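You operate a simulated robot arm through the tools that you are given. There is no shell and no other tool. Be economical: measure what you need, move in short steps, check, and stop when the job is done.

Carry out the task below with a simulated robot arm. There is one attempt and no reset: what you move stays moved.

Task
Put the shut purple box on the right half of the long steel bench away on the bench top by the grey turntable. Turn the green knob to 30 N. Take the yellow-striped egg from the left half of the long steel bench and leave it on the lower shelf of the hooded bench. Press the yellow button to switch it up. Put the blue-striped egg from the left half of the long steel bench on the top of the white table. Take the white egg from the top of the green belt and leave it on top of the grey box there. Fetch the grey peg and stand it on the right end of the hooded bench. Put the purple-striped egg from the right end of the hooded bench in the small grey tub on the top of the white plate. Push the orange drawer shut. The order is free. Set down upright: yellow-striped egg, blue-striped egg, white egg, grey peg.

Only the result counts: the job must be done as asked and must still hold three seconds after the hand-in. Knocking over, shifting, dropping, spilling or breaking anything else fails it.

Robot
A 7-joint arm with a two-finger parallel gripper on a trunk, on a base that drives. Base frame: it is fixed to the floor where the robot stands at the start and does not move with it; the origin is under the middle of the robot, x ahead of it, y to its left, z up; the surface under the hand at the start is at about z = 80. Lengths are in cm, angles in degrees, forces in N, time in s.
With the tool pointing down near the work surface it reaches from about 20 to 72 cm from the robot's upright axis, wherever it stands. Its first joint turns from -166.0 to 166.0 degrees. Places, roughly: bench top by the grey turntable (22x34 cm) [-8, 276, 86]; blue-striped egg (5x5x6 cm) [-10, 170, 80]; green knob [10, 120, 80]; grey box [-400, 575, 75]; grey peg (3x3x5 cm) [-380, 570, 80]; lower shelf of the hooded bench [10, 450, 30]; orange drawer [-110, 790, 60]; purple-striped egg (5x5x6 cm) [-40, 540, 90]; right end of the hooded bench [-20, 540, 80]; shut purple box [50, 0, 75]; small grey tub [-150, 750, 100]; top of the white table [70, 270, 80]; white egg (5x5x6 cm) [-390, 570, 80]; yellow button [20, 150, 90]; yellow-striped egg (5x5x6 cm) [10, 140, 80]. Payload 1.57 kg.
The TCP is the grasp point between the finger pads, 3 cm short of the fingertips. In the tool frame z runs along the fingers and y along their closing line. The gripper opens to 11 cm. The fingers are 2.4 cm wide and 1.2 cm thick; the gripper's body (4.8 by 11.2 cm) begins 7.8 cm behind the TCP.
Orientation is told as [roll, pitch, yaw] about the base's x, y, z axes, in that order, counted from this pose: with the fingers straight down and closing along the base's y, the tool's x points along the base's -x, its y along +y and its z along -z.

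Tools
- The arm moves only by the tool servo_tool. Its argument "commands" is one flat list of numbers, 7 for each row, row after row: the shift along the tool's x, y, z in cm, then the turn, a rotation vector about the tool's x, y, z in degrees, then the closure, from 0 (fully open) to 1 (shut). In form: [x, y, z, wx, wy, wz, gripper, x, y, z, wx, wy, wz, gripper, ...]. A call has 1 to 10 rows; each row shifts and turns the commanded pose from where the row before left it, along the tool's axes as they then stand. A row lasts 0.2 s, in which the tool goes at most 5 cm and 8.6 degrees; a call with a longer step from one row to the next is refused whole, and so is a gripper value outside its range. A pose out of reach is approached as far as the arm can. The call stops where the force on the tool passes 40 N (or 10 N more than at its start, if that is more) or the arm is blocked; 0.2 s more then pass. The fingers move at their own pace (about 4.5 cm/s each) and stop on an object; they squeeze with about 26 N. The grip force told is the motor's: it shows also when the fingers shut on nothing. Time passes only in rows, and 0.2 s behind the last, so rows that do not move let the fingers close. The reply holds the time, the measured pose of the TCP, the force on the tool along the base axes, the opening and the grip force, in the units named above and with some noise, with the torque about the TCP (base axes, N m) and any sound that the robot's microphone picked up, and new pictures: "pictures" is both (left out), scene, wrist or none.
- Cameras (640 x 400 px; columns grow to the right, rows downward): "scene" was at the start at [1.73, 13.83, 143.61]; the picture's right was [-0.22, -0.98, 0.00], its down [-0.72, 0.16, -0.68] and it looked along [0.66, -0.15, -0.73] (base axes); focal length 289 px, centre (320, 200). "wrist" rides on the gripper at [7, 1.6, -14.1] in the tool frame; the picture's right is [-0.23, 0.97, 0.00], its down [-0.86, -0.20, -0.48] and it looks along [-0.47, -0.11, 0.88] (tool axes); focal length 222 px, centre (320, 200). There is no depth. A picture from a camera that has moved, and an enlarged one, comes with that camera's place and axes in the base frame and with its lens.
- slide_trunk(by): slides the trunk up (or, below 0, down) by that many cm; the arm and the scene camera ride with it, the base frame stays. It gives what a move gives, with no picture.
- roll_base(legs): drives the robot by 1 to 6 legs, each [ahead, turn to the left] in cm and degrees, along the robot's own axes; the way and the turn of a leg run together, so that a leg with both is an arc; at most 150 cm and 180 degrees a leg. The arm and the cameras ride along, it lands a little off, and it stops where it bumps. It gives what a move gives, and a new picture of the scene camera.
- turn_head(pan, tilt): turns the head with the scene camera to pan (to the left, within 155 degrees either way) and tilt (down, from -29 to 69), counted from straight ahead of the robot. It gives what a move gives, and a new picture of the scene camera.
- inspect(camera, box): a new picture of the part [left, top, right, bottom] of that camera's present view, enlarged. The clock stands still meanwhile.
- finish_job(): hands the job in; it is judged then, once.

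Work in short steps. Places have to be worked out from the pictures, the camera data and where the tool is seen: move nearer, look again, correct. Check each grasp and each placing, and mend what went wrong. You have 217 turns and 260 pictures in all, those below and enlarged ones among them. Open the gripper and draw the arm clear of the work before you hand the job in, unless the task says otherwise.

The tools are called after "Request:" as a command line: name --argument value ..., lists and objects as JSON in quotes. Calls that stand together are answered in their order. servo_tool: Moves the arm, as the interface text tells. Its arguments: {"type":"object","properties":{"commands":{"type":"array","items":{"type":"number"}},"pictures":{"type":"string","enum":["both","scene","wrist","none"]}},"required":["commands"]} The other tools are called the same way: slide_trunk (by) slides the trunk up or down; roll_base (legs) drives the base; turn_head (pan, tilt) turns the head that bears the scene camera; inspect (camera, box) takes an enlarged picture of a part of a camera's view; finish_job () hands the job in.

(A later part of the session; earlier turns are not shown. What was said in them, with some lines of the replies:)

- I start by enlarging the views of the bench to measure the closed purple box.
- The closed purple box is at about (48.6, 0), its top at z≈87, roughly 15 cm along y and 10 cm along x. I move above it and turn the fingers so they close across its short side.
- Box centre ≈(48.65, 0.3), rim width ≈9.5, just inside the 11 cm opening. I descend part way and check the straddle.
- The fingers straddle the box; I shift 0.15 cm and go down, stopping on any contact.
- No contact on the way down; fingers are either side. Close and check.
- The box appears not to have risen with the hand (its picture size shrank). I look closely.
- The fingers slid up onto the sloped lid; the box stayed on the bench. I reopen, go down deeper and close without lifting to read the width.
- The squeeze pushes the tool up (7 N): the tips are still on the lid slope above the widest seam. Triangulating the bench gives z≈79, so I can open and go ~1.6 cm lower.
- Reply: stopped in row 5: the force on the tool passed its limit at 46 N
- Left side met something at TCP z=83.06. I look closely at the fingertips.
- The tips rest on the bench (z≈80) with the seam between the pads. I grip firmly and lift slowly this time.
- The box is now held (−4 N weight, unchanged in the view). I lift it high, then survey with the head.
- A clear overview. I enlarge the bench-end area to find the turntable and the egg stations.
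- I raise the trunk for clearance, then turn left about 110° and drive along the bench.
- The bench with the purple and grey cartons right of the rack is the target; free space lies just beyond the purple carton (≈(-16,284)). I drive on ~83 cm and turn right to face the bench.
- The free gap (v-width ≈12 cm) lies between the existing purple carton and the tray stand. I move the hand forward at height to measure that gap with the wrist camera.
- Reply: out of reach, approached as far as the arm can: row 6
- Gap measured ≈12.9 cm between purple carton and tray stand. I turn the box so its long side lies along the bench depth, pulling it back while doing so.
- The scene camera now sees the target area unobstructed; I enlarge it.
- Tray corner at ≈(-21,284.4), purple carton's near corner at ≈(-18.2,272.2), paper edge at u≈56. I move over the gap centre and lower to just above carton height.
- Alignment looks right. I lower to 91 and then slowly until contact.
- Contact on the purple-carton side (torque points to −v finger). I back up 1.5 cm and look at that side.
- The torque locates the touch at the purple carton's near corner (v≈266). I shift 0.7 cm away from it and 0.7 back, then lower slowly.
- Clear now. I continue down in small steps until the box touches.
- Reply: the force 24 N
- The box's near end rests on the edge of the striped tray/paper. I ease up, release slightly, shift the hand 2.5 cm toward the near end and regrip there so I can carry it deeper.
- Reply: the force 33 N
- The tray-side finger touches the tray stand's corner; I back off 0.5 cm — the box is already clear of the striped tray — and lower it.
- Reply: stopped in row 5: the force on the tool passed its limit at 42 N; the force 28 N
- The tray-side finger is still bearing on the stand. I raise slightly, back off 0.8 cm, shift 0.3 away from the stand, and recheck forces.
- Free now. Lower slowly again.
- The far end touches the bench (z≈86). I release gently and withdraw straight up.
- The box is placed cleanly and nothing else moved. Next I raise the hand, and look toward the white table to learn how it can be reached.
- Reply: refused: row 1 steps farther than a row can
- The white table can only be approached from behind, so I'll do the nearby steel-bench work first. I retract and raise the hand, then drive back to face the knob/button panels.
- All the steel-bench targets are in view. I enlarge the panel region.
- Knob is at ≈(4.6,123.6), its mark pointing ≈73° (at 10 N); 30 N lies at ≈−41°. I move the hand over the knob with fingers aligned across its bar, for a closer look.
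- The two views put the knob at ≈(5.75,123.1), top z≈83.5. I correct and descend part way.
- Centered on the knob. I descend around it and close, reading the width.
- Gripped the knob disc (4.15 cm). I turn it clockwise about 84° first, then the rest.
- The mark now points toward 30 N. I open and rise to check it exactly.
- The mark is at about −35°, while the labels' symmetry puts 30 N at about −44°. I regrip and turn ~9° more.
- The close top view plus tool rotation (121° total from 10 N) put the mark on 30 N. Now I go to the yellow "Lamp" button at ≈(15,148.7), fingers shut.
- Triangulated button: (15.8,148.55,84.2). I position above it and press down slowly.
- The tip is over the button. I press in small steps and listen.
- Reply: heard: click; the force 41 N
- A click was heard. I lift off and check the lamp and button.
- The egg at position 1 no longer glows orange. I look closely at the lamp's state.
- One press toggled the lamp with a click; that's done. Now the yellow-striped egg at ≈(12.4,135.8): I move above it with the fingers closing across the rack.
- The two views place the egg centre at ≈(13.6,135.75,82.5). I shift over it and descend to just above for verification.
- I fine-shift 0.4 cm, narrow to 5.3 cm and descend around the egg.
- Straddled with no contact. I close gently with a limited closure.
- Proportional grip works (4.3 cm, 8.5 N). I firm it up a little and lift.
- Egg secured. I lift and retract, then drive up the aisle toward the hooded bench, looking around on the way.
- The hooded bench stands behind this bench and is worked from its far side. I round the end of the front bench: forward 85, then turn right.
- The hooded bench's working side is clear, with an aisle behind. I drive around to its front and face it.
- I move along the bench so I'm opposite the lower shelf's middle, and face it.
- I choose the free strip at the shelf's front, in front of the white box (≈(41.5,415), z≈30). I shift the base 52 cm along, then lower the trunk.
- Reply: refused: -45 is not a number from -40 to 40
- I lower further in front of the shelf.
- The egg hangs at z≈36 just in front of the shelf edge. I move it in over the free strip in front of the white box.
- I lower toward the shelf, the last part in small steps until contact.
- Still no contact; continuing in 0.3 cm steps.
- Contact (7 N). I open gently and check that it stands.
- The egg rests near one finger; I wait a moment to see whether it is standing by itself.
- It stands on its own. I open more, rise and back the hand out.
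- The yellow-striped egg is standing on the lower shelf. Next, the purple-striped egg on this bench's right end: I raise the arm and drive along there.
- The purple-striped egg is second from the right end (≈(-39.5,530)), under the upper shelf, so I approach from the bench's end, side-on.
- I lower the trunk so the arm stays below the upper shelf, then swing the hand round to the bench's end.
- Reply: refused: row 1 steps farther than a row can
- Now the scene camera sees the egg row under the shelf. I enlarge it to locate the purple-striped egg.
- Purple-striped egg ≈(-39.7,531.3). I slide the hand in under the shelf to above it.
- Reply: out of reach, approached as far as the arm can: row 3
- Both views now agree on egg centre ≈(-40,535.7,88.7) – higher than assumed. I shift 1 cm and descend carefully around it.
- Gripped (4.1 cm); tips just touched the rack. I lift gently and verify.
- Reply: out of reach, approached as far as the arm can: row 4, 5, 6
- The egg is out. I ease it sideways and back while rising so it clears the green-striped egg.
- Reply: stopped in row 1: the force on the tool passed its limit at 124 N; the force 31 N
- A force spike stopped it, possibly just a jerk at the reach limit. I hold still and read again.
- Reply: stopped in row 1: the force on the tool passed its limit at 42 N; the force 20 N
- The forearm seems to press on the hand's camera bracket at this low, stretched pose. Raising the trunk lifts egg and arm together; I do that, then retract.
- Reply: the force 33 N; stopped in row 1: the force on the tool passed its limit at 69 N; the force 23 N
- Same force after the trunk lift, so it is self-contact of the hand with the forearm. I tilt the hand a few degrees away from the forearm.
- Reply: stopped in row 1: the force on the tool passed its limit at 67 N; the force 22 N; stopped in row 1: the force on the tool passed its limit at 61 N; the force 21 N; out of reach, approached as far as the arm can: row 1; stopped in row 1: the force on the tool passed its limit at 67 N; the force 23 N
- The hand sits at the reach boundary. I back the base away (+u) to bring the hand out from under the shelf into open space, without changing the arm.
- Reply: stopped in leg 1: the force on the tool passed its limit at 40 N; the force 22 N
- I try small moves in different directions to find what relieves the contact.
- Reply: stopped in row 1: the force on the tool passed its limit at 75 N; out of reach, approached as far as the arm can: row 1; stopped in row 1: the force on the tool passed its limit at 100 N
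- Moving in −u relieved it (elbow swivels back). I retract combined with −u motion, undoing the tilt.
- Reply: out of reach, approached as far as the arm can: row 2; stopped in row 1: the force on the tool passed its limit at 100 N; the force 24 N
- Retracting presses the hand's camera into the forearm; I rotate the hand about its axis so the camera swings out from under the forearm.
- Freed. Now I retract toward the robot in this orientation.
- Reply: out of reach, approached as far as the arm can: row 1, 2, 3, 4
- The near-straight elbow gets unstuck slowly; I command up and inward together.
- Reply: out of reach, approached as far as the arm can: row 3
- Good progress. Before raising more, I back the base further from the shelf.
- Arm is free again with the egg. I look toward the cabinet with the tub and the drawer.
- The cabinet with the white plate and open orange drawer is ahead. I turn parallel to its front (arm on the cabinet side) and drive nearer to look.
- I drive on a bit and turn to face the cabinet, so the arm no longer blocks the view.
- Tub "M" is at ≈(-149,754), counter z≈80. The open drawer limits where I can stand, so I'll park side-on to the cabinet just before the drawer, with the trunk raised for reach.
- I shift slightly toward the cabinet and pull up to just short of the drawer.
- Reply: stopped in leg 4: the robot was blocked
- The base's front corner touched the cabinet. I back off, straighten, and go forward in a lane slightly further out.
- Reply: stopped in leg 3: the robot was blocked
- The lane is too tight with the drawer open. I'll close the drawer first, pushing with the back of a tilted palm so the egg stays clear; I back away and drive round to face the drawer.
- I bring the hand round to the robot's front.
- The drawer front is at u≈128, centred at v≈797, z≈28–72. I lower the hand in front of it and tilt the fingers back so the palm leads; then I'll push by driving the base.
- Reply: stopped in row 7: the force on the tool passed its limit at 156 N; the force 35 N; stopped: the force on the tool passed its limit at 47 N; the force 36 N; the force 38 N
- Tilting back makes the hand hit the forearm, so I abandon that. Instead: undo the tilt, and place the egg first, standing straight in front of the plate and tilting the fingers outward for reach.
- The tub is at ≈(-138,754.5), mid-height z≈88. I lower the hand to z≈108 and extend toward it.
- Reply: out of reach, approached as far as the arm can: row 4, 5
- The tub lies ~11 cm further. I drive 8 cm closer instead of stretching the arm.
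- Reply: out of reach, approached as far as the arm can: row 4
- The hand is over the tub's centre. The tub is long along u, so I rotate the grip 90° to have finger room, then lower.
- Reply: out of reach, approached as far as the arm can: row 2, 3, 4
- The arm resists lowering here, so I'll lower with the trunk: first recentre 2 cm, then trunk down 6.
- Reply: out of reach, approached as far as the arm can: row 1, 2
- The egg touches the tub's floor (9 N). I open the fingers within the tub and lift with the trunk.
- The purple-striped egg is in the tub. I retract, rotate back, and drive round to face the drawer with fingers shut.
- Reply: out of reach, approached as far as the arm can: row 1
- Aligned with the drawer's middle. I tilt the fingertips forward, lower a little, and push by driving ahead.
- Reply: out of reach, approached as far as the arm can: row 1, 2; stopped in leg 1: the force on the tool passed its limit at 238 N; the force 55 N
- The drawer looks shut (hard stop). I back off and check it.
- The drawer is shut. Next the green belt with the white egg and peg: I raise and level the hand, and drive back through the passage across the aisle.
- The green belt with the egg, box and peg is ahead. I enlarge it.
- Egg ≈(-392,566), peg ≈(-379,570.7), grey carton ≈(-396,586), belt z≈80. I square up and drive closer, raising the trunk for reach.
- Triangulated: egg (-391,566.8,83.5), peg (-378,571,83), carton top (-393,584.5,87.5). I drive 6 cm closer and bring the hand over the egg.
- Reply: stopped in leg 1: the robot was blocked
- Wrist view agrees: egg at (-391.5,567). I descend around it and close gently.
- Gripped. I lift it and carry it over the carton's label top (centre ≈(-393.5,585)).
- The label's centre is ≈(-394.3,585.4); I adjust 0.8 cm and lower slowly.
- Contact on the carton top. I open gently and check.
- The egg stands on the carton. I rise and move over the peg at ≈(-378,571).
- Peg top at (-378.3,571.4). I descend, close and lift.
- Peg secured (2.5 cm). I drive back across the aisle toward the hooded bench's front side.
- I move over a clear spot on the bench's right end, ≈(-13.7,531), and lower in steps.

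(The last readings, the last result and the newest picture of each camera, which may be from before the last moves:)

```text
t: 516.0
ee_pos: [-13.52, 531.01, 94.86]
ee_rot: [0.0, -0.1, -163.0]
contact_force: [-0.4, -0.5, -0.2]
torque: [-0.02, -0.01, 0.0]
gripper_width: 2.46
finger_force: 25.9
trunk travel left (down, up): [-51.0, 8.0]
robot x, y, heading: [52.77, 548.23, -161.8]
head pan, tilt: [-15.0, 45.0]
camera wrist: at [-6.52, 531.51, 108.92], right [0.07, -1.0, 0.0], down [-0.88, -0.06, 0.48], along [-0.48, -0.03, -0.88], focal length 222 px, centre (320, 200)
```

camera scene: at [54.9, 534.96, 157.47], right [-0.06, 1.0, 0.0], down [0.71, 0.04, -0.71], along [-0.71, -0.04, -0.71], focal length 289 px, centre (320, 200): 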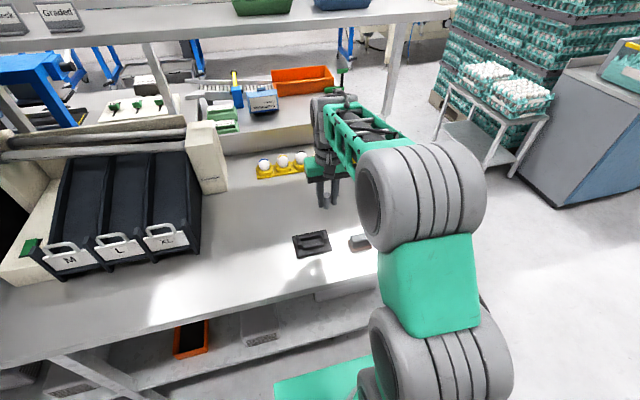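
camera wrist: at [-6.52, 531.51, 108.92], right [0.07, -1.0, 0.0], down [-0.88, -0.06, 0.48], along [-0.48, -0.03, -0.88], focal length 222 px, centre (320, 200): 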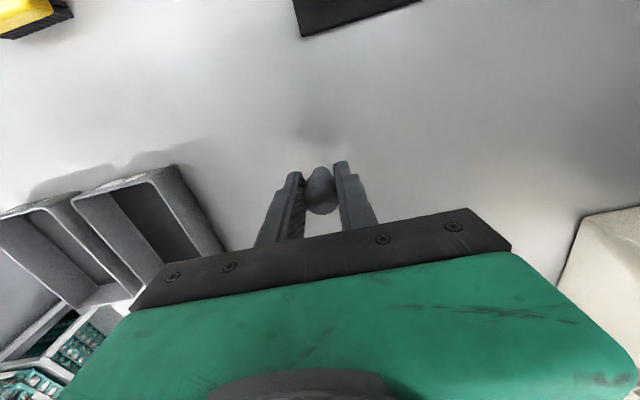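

Clear spot. Lowering in small steps to contact.

Request:
servo_tool --commands '[0, 0, 1.5, 0, 0, 0, 1, 0, 0, 1, 0, 0, 0, 1, 0, 0, 0.5, 0, 0, 0, 1, 0, 0, 0.4, 0, 0, 0, 1, 0, 0, 0.4, 0, 0, 0, 1, 0, 0, 0, 0, 0, 0, 1]' --pictures "none"

Request:
servo_tool --commands '[0, 0, 0.4, 0, 0, 0, 1, 0, 0, 0.4, 0, 0, 0, 1, 0, 0, 0.4, 0, 0, 0, 1, 0, 0, 0, 0, 0, 0, 1]' --pictures "none"

```text
t: 517.4
ee_pos: [-13.73, 531.12, 91.05]
ee_rot: [0.0, 0.0, -163.0]
contact_force: [0.1, 0.2, -0.4]
torque: [-0.02, -0.03, -0.01]
gripper_width: 2.49
finger_force: 25.9
trunk travel left (down, up): [-51.0, 8.0]
robot x, y, heading: [52.84, 547.93, -161.7]
head pan, tilt: [-15.0, 45.0]
```

```text
t: 518.4
ee_pos: [-13.79, 531.06, 90.01]
ee_rot: [0.0, 0.1, -163.0]
contact_force: [1.0, -0.8, 0.2]
torque: [0.01, 0.01, -0.02]
gripper_width: 2.48
finger_force: 26.1
trunk travel left (down, up): [-51.0, 8.0]
robot x, y, heading: [52.2, 548.29, -161.6]
head pan, tilt: [-15.0, 45.0]
```

Request:
servo_tool --commands '[0, 0, 0.4, 0, 0, 0, 1, 0, 0, 0.4, 0, 0, 0, 1, 0, 0, 0.4, 0, 0, 0, 1, 0, 0, 0, 0, 0, 0, 1]' --pictures "none"

Request:
servo_tool --commands '[0, 0, 0.3, 0, 0, 0, 1, 0, 0, 0.3, 0, 0, 0, 1, 0, 0, 0.3, 0, 0, 0, 1, 0, 0, 0, 0, 0, 0, 1]' --pictures "none"

```text
t: 519.5
ee_pos: [-14.07, 530.98, 89.45]
ee_rot: [0.0, -0.9, -163.0]
contact_force: [1.4, -0.1, 11.0]
torque: [-0.03, -0.01, -0.03]
gripper_width: 2.48
finger_force: 26.4
trunk travel left (down, up): [-51.0, 8.0]
robot x, y, heading: [52.53, 547.95, -161.8]
head pan, tilt: [-15.0, 45.0]
stopped in row 4: the force on the tool passed its limit at 41 N (the readings are from after the stop); the commanded pose is now the measured one
```

```text
t: 520.2
ee_pos: [-14.3, 530.88, 89.52]
ee_rot: [0.0, -1.5, -163.1]
contact_force: [1.6, 0.9, 12.3]
torque: [0.02, -0.1, 0.05]
gripper_width: 2.48
finger_force: 26.6
trunk travel left (down, up): [-51.0, 8.0]
robot x, y, heading: [52.77, 547.81, -161.4]
head pan, tilt: [-15.0, 45.0]
stopped in row 3: the force on the tool passed its limit at 42 N (the readings are from after the stop); the commanded pose is now the measured one
```

Firm contact at TCP 89.5. I level the hand, ease up slightly and open.

Request:
servo_tool --commands '[0, 0, -0.2, 0, 1.4, 0, 1, 0, 0, 0, 0, 0, 0, 1, 0, 0, 0, 0, 0, 0, 0.74, 0, 0, 0, 0, 0, 0, 0.7, 0, 0, 0, 0, 0, 0, 0.6, 0, 0, 0, 0, 0, 0, 0.5]' --pictures "wrist"

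```text
t: 521.6
ee_pos: [-14.33, 530.87, 89.29]
ee_rot: [0.1, 0.3, -163.1]
contact_force: [-0.3, 0.3, 0.6]
torque: [0.03, 0.02, -0.01]
gripper_width: 5.5
finger_force: 0.2
trunk travel left (down, up): [-51.0, 8.0]
robot x, y, heading: [52.7, 547.84, -161.8]
head pan, tilt: [-15.0, 45.0]
camera wrist: at [-7.22, 531.37, 103.49], right [0.07, -1.0, 0.0], down [-0.88, -0.06, 0.47], along [-0.47, -0.03, -0.88], focal length 222 px, centre (320, 200)
```

wrist: 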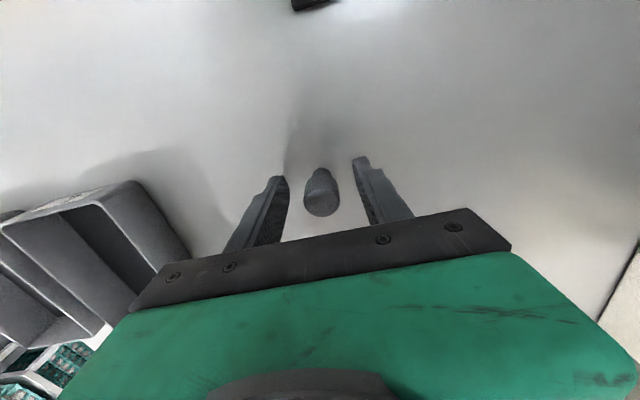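

The peg stands. I rise, retract, and drive back round toward the steel bench for the blue-striped egg.

Request:
servo_tool --commands '[0, 0, -2, 0, 0, 0, 0.5, 0, 0, -4, 0, 0, 0, 0.5, 0, 0, -4, 0, 0, 0, 0.5, 0, 0, -4, 0, 0, 0, 0.5, 4.5, 0, 0, 0, 0, 0, 0.5, 4.5, 0, 0, 0, 0, 0, 0.5, 4.5, 0, 0, 0, 0, 0, 0.5, 4.5, 0, 0, 0, 0, 0, 0.5]' --pictures "none"

Request:
inspect --camera "scene" --box '[240, 130, 400, 270]'

Request:
roll_base --legs '[[0, -91], [98, 0], [0, 90], [150, 0], [76, 0], [0, 90]]'

```text
t: 523.4
ee_pos: [2.84, 535.95, 103.53]
ee_rot: [0.0, 0.2, -163.0]
contact_force: [0.6, -0.3, 0.1]
torque: [0.02, 0.04, 0.01]
gripper_width: 5.47
finger_force: 0.1
trunk travel left (down, up): [-51.0, 8.0]
robot x, y, heading: [52.28, 548.04, -161.9]
head pan, tilt: [-15.0, 45.0]
```

```text
2.86 times, centred on (320, 200) of scene
camera zoom: at [54.97, 534.97, 157.47], right [-0.06, 1.0, 0.0], down [0.71, 0.04, -0.71], along [-0.71, -0.04, -0.71], focal length 825 px, centre (320, 200)
```

zoom: 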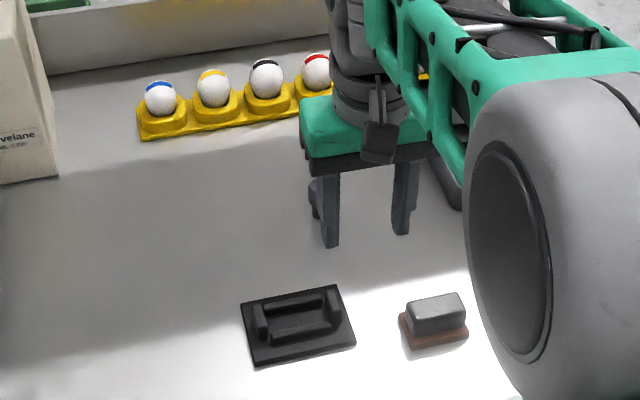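

```text
t: 550.7
ee_pos: [-179.17, 523.5, 103.55]
ee_rot: [-0.1, 0.2, -73.6]
contact_force: [0.2, -0.2, -0.3]
torque: [0.01, 0.02, 0.02]
gripper_width: 5.48
finger_force: 0.1
trunk travel left (down, up): [-51.0, 8.0]
robot x, y, heading: [-190.91, 573.61, -72.3]
head pan, tilt: [-15.0, 45.0]
camera scene: at [-177.57, 575.81, 157.47], right [-1.0, -0.05, 0.0], down [-0.03, 0.71, -0.71], along [0.03, -0.71, -0.71], focal length 289 px, centre (320, 200)
```

scene: 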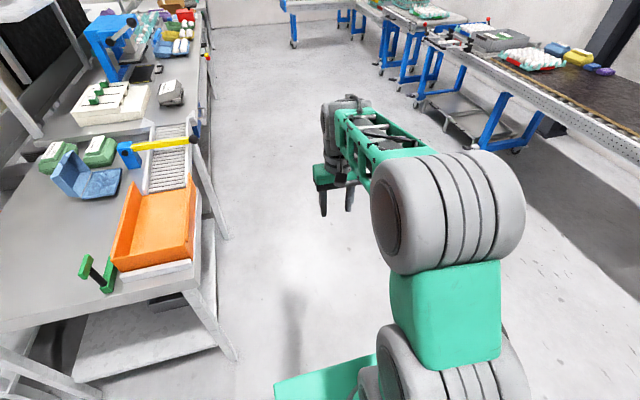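

Request:
roll_base --legs '[[150, 0], [150, 0], [137, 0], [0, 89]]'

```text
t: 575.5
ee_pos: [-12.96, 162.6, 103.52]
ee_rot: [0.0, 0.2, 13.8]
contact_force: [-0.4, 0.0, -0.4]
torque: [0.02, -0.02, 0.03]
gripper_width: 5.49
finger_force: 0.0
trunk travel left (down, up): [-51.0, 8.0]
robot x, y, heading: [-63.3, 153.31, 15.0]
head pan, tilt: [-15.0, 45.0]
camera scene: at [-65.08, 166.87, 157.47], right [0.0, -1.0, 0.0], down [-0.71, 0.0, -0.71], along [0.71, 0.0, -0.71], focal length 289 px, centre (320, 200)
```

scene: 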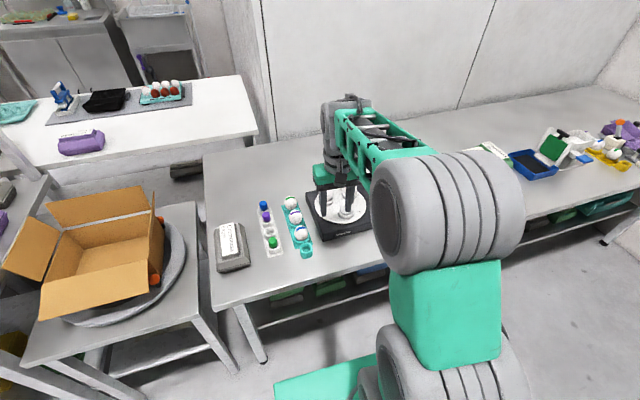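

Blue-striped egg ≈(-6,173.3,83). I move over it.

Request:
servo_tool --commands '[-3.1, 2.9, 0, 0, 0, -3, 0.42, -3.1, 2.9, 0, 0, 0, 0, 0.42, -3.1, 2.9, 2, 0, 0, 0, 0.42, 0, 0, 4, 0, 0, 0, 0.42, 0, 0, 0, 0, 0, 0, 0.42]' --pictures "wrist"

Request:
inspect --camera "wrist" --box '[240, 80, 400, 220]'

Request:
inspect --camera "scene" --box '[250, 180, 350, 270]'

```text
t: 576.7
ee_pos: [-6.39, 173.56, 97.37]
ee_rot: [0.0, 0.3, 16.8]
contact_force: [0.0, 0.5, 0.0]
torque: [-0.02, 0.01, 0.03]
gripper_width: 6.4
finger_force: 0.1
trunk travel left (down, up): [-51.0, 8.0]
robot x, y, heading: [-63.49, 153.51, 15.0]
head pan, tilt: [-15.0, 45.0]
camera wrist: at [-13.45, 173.13, 111.48], right [-0.06, 1.0, 0.0], down [0.88, 0.06, 0.48], along [0.47, 0.03, -0.88], focal length 222 px, centre (320, 200)
```

wrist: 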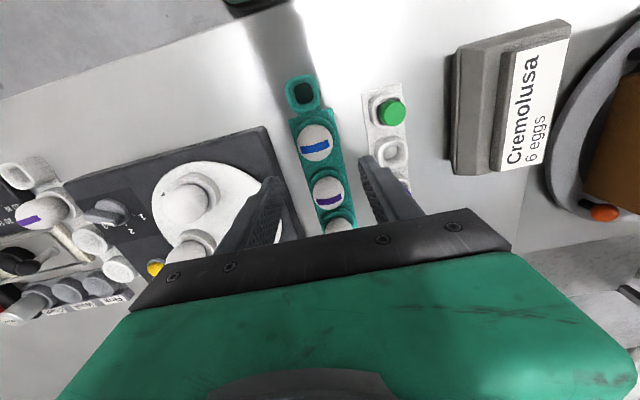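

```text
2.86 times, centred on (320, 150) of wrist
camera zoom: at [-13.45, 173.13, 111.48], right [-0.06, 1.0, 0.0], down [0.88, 0.06, 0.48], along [0.47, 0.03, -0.88], focal length 635 px, centre (320, 343)
```

zoom: 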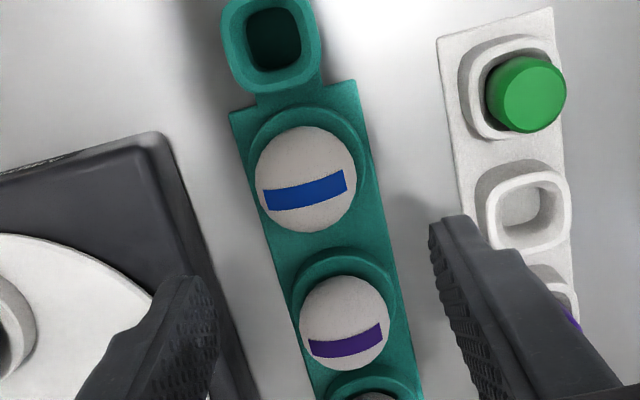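

```text
4.44 times, centred on (300, 225) of scene
camera zoom: at [-65.08, 166.85, 157.47], right [0.0, -1.0, 0.0], down [-0.71, 0.0, -0.71], along [0.71, 0.0, -0.71], focal length 1284 px, centre (409, 89)
```

zoom: 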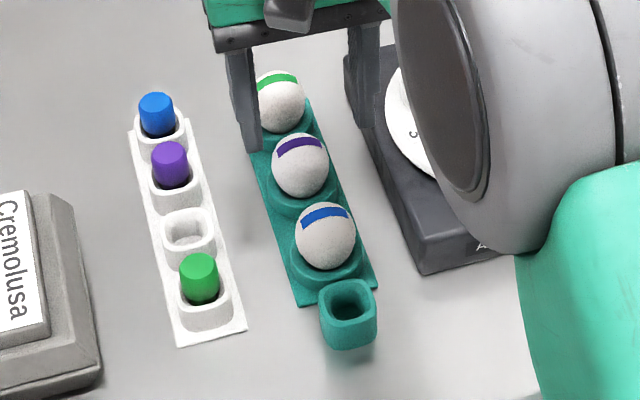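

Blue-striped egg centre (-6.8,172.85,≈83.7). I descend around it and grip gently.

Request:
servo_tool --commands '[0.58, -0.55, 3, 0, 0, 0, 0.45, 0, 0, 4, 0, 0, 0, 0.45, 0, 0, 3, 0, 0, 0, 0.45, 0, 0, 1.3, 0, 0, 0, 0.45, 0, 0, 0, 0, 0, 0, 0.5, 0, 0, 0, 0, 0, 0, 0.6, 0, 0, 0, 0, 0, 0, 0.68, 0, 0, 0, 0, 0, 0, 0.74]' --pictures "none"

Request:
servo_tool --commands '[0, 0, -0.5, 0, 0, 0, 0.74, 0, 0, -1, 0, 0, 0, 0.74, 0, 0, -2, 0, 0, 0, 0.74, 0, 0, -3, 0, 0, 0, 0.74, 0, 0, -4, 0, 0, 0, 0.74, 0, 0, -4, 0, 0, 0, 0.74, 0, 0, -4, 0, 0, 0, 0.74]' --pictures "wrist"

```text
t: 578.5
ee_pos: [-6.76, 172.85, 86.16]
ee_rot: [0.0, 0.3, 16.8]
contact_force: [1.5, -0.7, 0.0]
torque: [-0.08, -0.01, 0.01]
gripper_width: 4.36
finger_force: 9.4
trunk travel left (down, up): [-51.0, 8.0]
robot x, y, heading: [-63.42, 152.99, 15.2]
head pan, tilt: [-15.0, 45.0]
```

```text
t: 580.1
ee_pos: [-6.7, 172.69, 104.82]
ee_rot: [0.0, 0.3, 16.8]
contact_force: [0.2, 0.5, -0.6]
torque: [0.02, 0.02, -0.01]
gripper_width: 4.33
finger_force: 9.0
trunk travel left (down, up): [-51.0, 8.0]
robot x, y, heading: [-63.8, 153.07, 15.2]
head pan, tilt: [-15.0, 45.0]
camera wrist: at [-13.75, 172.29, 118.84], right [-0.06, 1.0, 0.0], down [0.88, 0.06, 0.47], along [0.47, 0.03, -0.88], focal length 222 px, centre (320, 200)
```

wrist: 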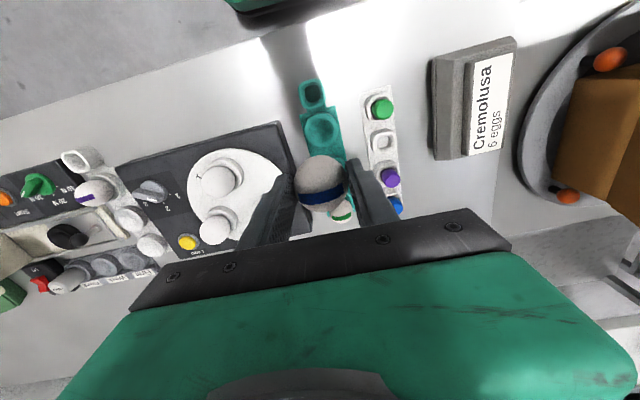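

Blue-striped egg secured. I retract and drive back round to the aisle by the hooded bench and white table.

Request:
servo_tool --commands '[4, -1, -2, 0, 0, 0, 0.75, 4, -1, -2, 0, 0, 0, 0.75, 3, -1, -2, 0, 0, 0, 0.75]' --pictures "none"

Request:
roll_base --legs '[[0, 92.5], [150, 0], [150, 0], [139, 0], [0, -90.5], [150, 0]]'

```text
t: 580.9
ee_pos: [-16.27, 167.08, 110.76]
ee_rot: [0.0, 0.2, 16.8]
contact_force: [-0.3, -0.5, -0.4]
torque: [0.01, 0.02, -0.01]
gripper_width: 4.28
finger_force: 8.6
trunk travel left (down, up): [-51.0, 8.0]
robot x, y, heading: [-63.38, 153.31, 15.0]
head pan, tilt: [-15.0, 45.0]
```

```text
t: 616.6
ee_pos: [-8.53, 622.81, 110.64]
ee_rot: [0.0, 0.3, 16.4]
contact_force: [0.4, 0.1, -0.8]
torque: [0.0, 0.0, 0.02]
gripper_width: 4.3
finger_force: 8.8
trunk travel left (down, up): [-51.0, 8.0]
robot x, y, heading: [-55.33, 609.52, 14.9]
head pan, tilt: [-15.0, 45.0]
camera scene: at [-57.34, 622.91, 157.47], right [-0.01, -1.0, 0.0], down [-0.71, 0.0, -0.71], along [0.71, 0.0, -0.71], focal length 289 px, centre (320, 200)
```

scene: 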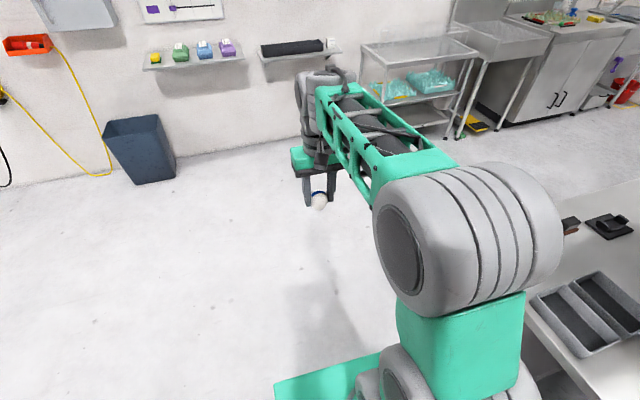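

Request:
roll_base --legs '[[88, 0], [0, -88], [150, 0], [150, 0], [12, 0], [0, -90]]'

```text
t: 643.7
ee_pos: [68.4, 319.06, 110.64]
ee_rot: [0.0, 0.1, -162.6]
contact_force: [1.0, -0.6, -0.6]
torque: [0.05, -0.04, 0.01]
gripper_width: 4.34
finger_force: 8.6
trunk travel left (down, up): [-51.0, 8.0]
robot x, y, heading: [115.54, 333.38, -164.3]
head pan, tilt: [-15.0, 45.0]
camera scene: at [117.28, 320.17, 157.47], right [-0.01, 1.0, 0.0], down [0.71, 0.01, -0.71], along [-0.71, -0.01, -0.71], focal length 289 px, centre (320, 200)
```

scene: 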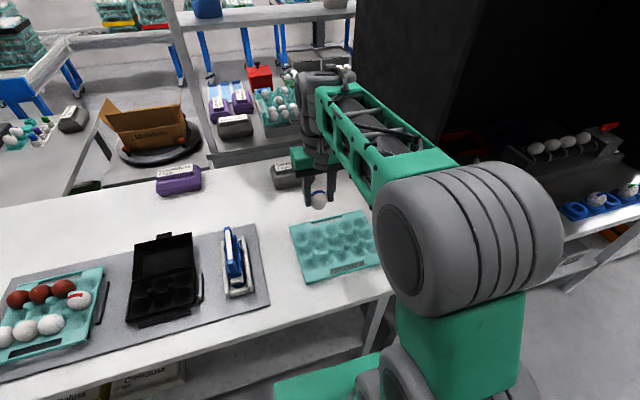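

A gap between the grey mat and the teal tray at ≈(67,307) suits the egg. I move there, turning the grip 90° so the fingers open along the gap.

Request:
servo_tool --commands '[-1.57, 3.7, 0, 0, 0, 0, 0.75, -1.57, 3.7, 0, 0, 0, 0, 0.75, -1.57, 3.7, 0, 0, 0, 0, 0.75, 0, 0, 0, 0, 0, 8.2, 0.75, 0, 0, 0, 0, 0, 8.2, 0.75, 0, 0, 0, 0, 0, 8.2, 0.75, 0, 0, 0, 0, 0, 8.2, 0.75, 0, 0, 0, 0, 0, 8.2, 0.75, 0, 0, 0, 0, 0, 8.2, 0.75, 0, 0, 0, 0, 0, 8.2, 0.75]' --pictures "none"

Request:
servo_tool --commands '[0, 0, 0, 0, 0, 8.2, 0.75, 0, 0, 0, 0, 0, 8.2, 0.75, 0, 0, 0, 0, 0, 8.2, 0.75, 0, 0, 0, 0, 0, 8.2, 0.75, 0, 0, 4, 0, 0, 0, 0.75, 0, 0, 4, 0, 0, 0, 0.75, 0, 0, 2, 0, 0, 0, 0.75]' --pictures "both"

```text
t: 645.9
ee_pos: [67.37, 307.17, 110.57]
ee_rot: [-0.2, 0.1, 139.9]
contact_force: [-0.1, -0.2, -0.4]
torque: [-0.01, 0.0, 0.01]
gripper_width: 4.3
finger_force: 8.9
trunk travel left (down, up): [-51.0, 8.0]
robot x, y, heading: [115.79, 333.48, -164.2]
head pan, tilt: [-15.0, 45.0]
```

```text
t: 647.5
ee_pos: [67.45, 307.08, 100.68]
ee_rot: [-0.3, 0.0, 107.3]
contact_force: [0.5, 0.3, -0.1]
torque: [-0.02, -0.01, -0.01]
gripper_width: 4.33
finger_force: 9.1
trunk travel left (down, up): [-51.0, 8.0]
robot x, y, heading: [115.8, 333.33, -164.4]
head pan, tilt: [-15.0, 45.0]
camera scene: at [117.27, 320.15, 157.47], right [-0.01, 1.0, 0.0], down [0.71, 0.01, -0.71], along [-0.71, -0.01, -0.71], focal length 289 px, centre (320, 200)
camera wrist: at [67.82, 299.94, 114.65], right [-1.0, -0.07, 0.0], down [-0.07, 0.87, 0.48], along [-0.03, 0.48, -0.88], focal length 222 px, centre (320, 200)
```

scene: 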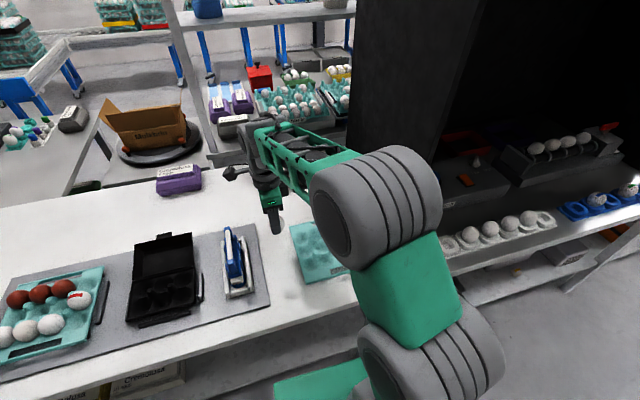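
wrist: 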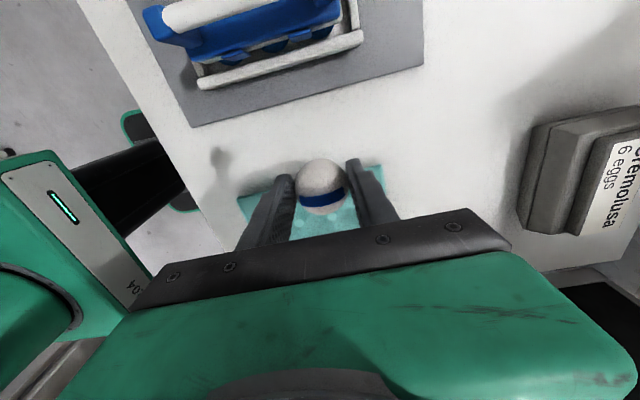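

The gap is ≈12 cm wide; I shift 1.2 cm to its middle and lower.

Request:
servo_tool --commands '[-1.2, 0, 3, 0, 0, 0, 0.75, 0, 0, 4, 0, 0, 0, 0.75, 0, 0, 3, 0, 0, 0, 0.75, 0, 0, 1.5, 0, 0, 0, 0.75, 0, 0, 0.5, 0, 0, 0, 0.75, 0, 0, 0.4, 0, 0, 0, 0.75, 0, 0, 0, 0, 0, 0, 0.75]' --pictures "none"

Request:
servo_tool --commands '[0, 0, 0.4, 0, 0, 0, 0.75, 0, 0, 0.4, 0, 0, 0, 0.75, 0, 0, 0.4, 0, 0, 0, 0.75, 0, 0, 0, 0, 0, 0, 0.75]' --pictures "none"

```text
t: 649.1
ee_pos: [66.96, 308.34, 88.23]
ee_rot: [-0.2, 0.0, 107.2]
contact_force: [-0.5, -1.6, 6.1]
torque: [0.0, 0.01, 0.01]
gripper_width: 4.3
finger_force: 9.2
trunk travel left (down, up): [-51.0, 8.0]
robot x, y, heading: [115.13, 333.38, -164.1]
head pan, tilt: [-15.0, 45.0]
```

```text
t: 649.7
ee_pos: [66.97, 308.28, 87.96]
ee_rot: [0.1, 0.2, 107.3]
contact_force: [5.2, 3.5, 16.7]
torque: [0.37, -0.55, -0.01]
gripper_width: 4.37
finger_force: 8.7
trunk travel left (down, up): [-51.0, 8.0]
robot x, y, heading: [115.77, 333.28, -164.3]
head pan, tilt: [-15.0, 45.0]
stopped in row 3: the force on the tool passed its limit at 46 N (the readings are from after the stop); the commanded pose is now the measured one
```

Contact came earlier than expected; I ease up and look.

Request:
servo_tool --commands '[0, 0, -0.25, 0, 0, 0, 0.75, 0, 0, 0, 0, 0, 0, 0.75]' --pictures "wrist"

```text
t: 650.3
ee_pos: [67.0, 308.25, 87.94]
ee_rot: [0.0, -0.1, 107.4]
contact_force: [1.9, 3.8, 5.7]
torque: [0.08, 0.15, -0.1]
gripper_width: 4.33
finger_force: 8.9
trunk travel left (down, up): [-51.0, 8.0]
robot x, y, heading: [115.62, 333.16, -164.3]
head pan, tilt: [-15.0, 45.0]
camera wrist: at [67.44, 301.1, 102.02], right [-1.0, -0.07, 0.0], down [-0.06, 0.88, 0.48], along [-0.03, 0.48, -0.88], focal length 222 px, centre (320, 200)
```

wrist: 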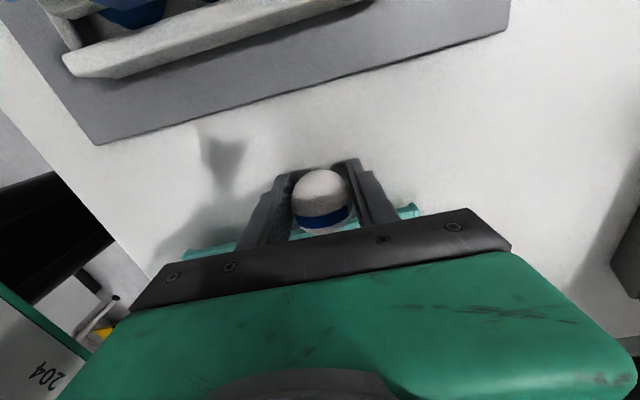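

The egg is intact and sits in the gap. I open gently and check it stands.

Request:
servo_tool --commands '[0, 0, 0, 0, 0, 0, 0.7, 0, 0, 0, 0, 0, 0, 0.64, 0, 0, 0, 0, 0, 0, 0.6, 0, 0, 0, 0, 0, 0, 0.57, 0, 0, 0, 0, 0, 0, 0.5, 0, 0, 0, 0, 0, 0, 0.42, 0, 0, 0, 0, 0, 0, 0.42]' --pictures "wrist"

```text
t: 651.9
ee_pos: [66.96, 308.25, 88.07]
ee_rot: [0.0, -0.1, 107.4]
contact_force: [1.0, 0.8, 0.0]
torque: [0.01, -0.03, -0.01]
gripper_width: 6.42
finger_force: 0.0
trunk travel left (down, up): [-51.0, 8.0]
robot x, y, heading: [115.35, 333.34, -164.1]
head pan, tilt: [-15.0, 45.0]
camera wrist: at [67.41, 301.04, 102.04], right [-1.0, -0.07, 0.0], down [-0.06, 0.88, 0.48], along [-0.03, 0.48, -0.88], focal length 222 px, centre (320, 200)
```

wrist: 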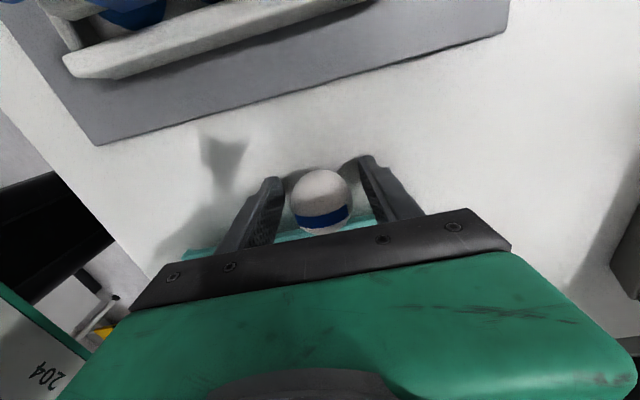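

It stands. I rise and withdraw, then take a look from the head camera.

Request:
servo_tool --commands '[0, 0, -2, 0, 0, 0, 0.4, 0, 0, -3, 0, 0, 0, 0.3, 0, 0, -4, 0, 0, 0, 0.3, 0, 0, -4, 0, 0, 0, 0.3, 0, 0, -4, 0, 0, 0, 0.3, 0, -4, 0, 0, 0, 0, 0.3, 0, -4, 0, 0, 0, 0, 0.3, 0, -3, 0, 0, 0, 0, 0.3]' --pictures "none"

Request:
roll_base --legs '[[-25, 0]]'

```text
t: 653.7
ee_pos: [77.46, 311.49, 105.08]
ee_rot: [0.0, 0.0, 107.3]
contact_force: [-0.4, 0.3, -1.1]
torque: [0.0, 0.01, 0.03]
gripper_width: 7.7
finger_force: 0.0
trunk travel left (down, up): [-51.0, 8.0]
robot x, y, heading: [115.39, 333.37, -164.2]
head pan, tilt: [-15.0, 45.0]
```

```text
t: 655.5
ee_pos: [102.01, 318.48, 105.05]
ee_rot: [0.0, 0.0, 107.3]
contact_force: [0.5, 0.0, -0.2]
torque: [0.02, -0.02, 0.02]
gripper_width: 7.7
finger_force: 0.0
trunk travel left (down, up): [-51.0, 8.0]
robot x, y, heading: [140.27, 340.45, -164.2]
head pan, tilt: [-15.0, 45.0]
camera scene: at [141.83, 327.14, 157.47], right [-0.02, 1.0, 0.0], down [0.71, 0.01, -0.71], along [-0.71, -0.01, -0.71], focal length 289 px, centre (320, 200)
```

scene: 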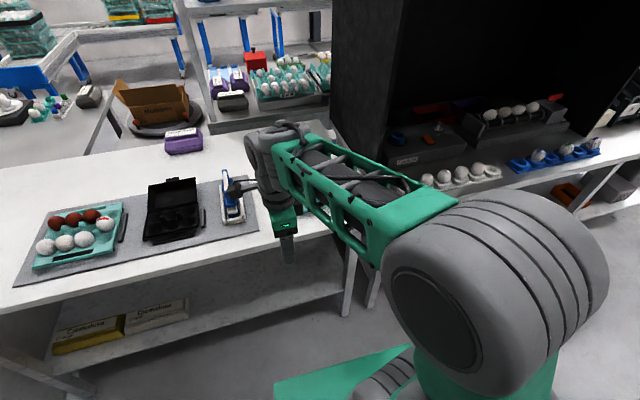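

I move the hand aside to confirm the blue egg is standing.

Request:
servo_tool --commands '[-4.5, 0, 0, 0, 0, 0, 0.3, -4.5, 0, 0, 0, 0, 0, 0.3, -4.5, 0, 0, 0, 0, 0, 0.3, -4.5, 0, 0, 0, 0, 0, 0.3]' --pictures "none"

Request:
inspect --camera "scene" --box '[180, 130, 400, 300]'

```text
t: 656.5
ee_pos: [96.51, 335.52, 105.02]
ee_rot: [0.0, 0.0, 107.4]
contact_force: [-0.1, 0.3, 0.6]
torque: [0.0, 0.01, 0.0]
gripper_width: 7.7
finger_force: 0.0
trunk travel left (down, up): [-51.0, 8.0]
robot x, y, heading: [140.0, 340.69, -164.0]
head pan, tilt: [-15.0, 45.0]
```

```text
2.35 times, centred on (290, 215) of scene
camera zoom: at [141.78, 327.16, 157.47], right [-0.02, 1.0, 0.0], down [0.71, 0.01, -0.71], along [-0.71, -0.01, -0.71], focal length 680 px, centre (391, 165)
```

zoom: 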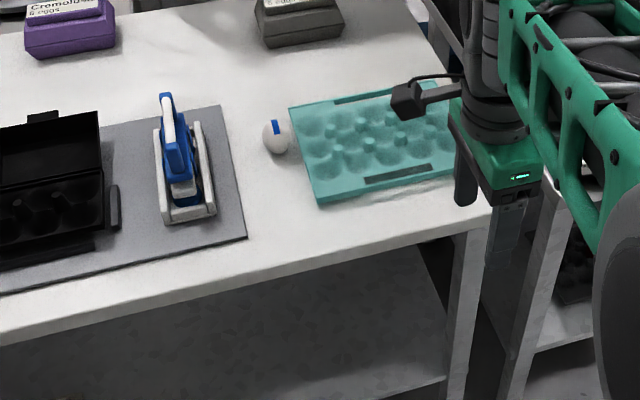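

Blue egg stands. For certainty I drive back to view the white egg on the carton.

Request:
roll_base --legs '[[0, -89], [150, 0], [150, 0], [20, 0], [0, 90], [150, 0]]'

Request:
roll_base --legs '[[150, 0], [14, 0]]'

Request:
inspect --camera "scene" --box '[240, 40, 440, 180]'

```text
t: 686.9
ee_pos: [-141.25, 601.07, 104.99]
ee_rot: [-0.1, -0.1, 108.7]
contact_force: [-0.6, -0.1, -0.7]
torque: [-0.01, -0.01, 0.01]
gripper_width: 7.69
finger_force: 0.0
trunk travel left (down, up): [-51.0, 8.0]
robot x, y, heading: [-97.84, 606.99, -163.0]
head pan, tilt: [-15.0, 45.0]
camera scene: at [-95.68, 593.79, 157.47], right [-0.04, 1.0, 0.0], down [0.71, 0.03, -0.71], along [-0.71, -0.03, -0.71], focal length 289 px, centre (320, 200)
```

scene: 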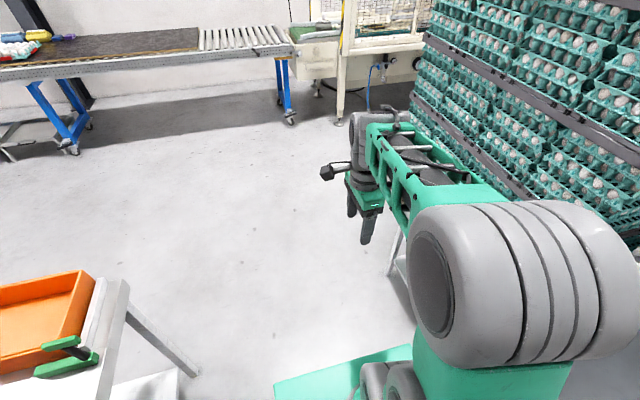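

```text
t: 695.4
ee_pos: [-299.88, 549.72, 105.02]
ee_rot: [-0.1, 0.1, 109.6]
contact_force: [0.2, -0.1, -0.1]
torque: [0.05, 0.0, -0.03]
gripper_width: 7.69
finger_force: 0.0
trunk travel left (down, up): [-51.0, 8.0]
robot x, y, heading: [-256.36, 556.48, -162.1]
head pan, tilt: [-15.0, 45.0]
camera scene: at [-254.21, 543.05, 157.47], right [-0.05, 1.0, 0.0], down [0.71, 0.04, -0.71], along [-0.71, -0.04, -0.71], focal length 289 px, centre (320, 200)
```

scene: 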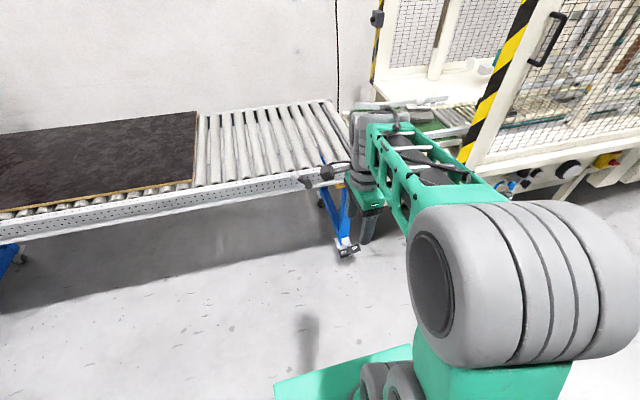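

```text
2.86 times, centred on (340, 110) of scene
camera zoom: at [-254.21, 543.05, 157.47], right [-0.05, 1.0, 0.0], down [0.71, 0.04, -0.71], along [-0.71, -0.04, -0.71], focal length 825 px, centre (263, 457)
```

zoom: 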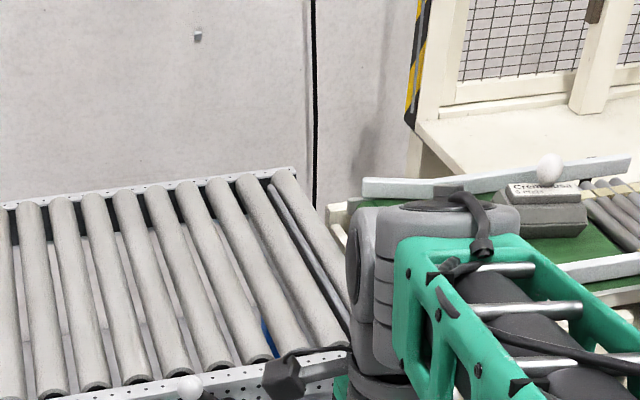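

The white egg stands on the grey carton; all tasks are done, the gripper is open and clear. I hand in.

Request:
finish_job

```text
The job is handed in.
```

I carried out all nine parts of the job and handed it in; I got no verdict back.

- **Purple box:** it is on the bench top by the turntable, between the carton already there and the tray stand. My fingers touched both while placing it, and neither looked moved.
- **Green knob:** I judge it to be at 30 N to within about 3°. The 30 N tick was hidden behind the knob, so I worked this out from the other marks.
- **Yellow button:** I pressed it once and heard a click. The lamp, which had been lit, went off. I took "switch it up" to mean a single press.
- **Yellow-striped egg:** it is standing upright on the lower shelf of the hooded bench.
- **Blue-striped egg:** it is standing upright on the white table, close to the teal tray. It took about 46 N as it touched down, but it looked intact.
- **White egg:** it is standing upright on top of the grey box. I drove back at the end to check it.
- **Grey peg:** it is standing upright on the right end of the hooded bench.
- **Purple-striped egg:** it is in the small grey tub.
- **Orange drawer:** it is pushed shut.

While driving, the base bumped the cabinet twice and the belt machine once. I saw nothing displaced by it.
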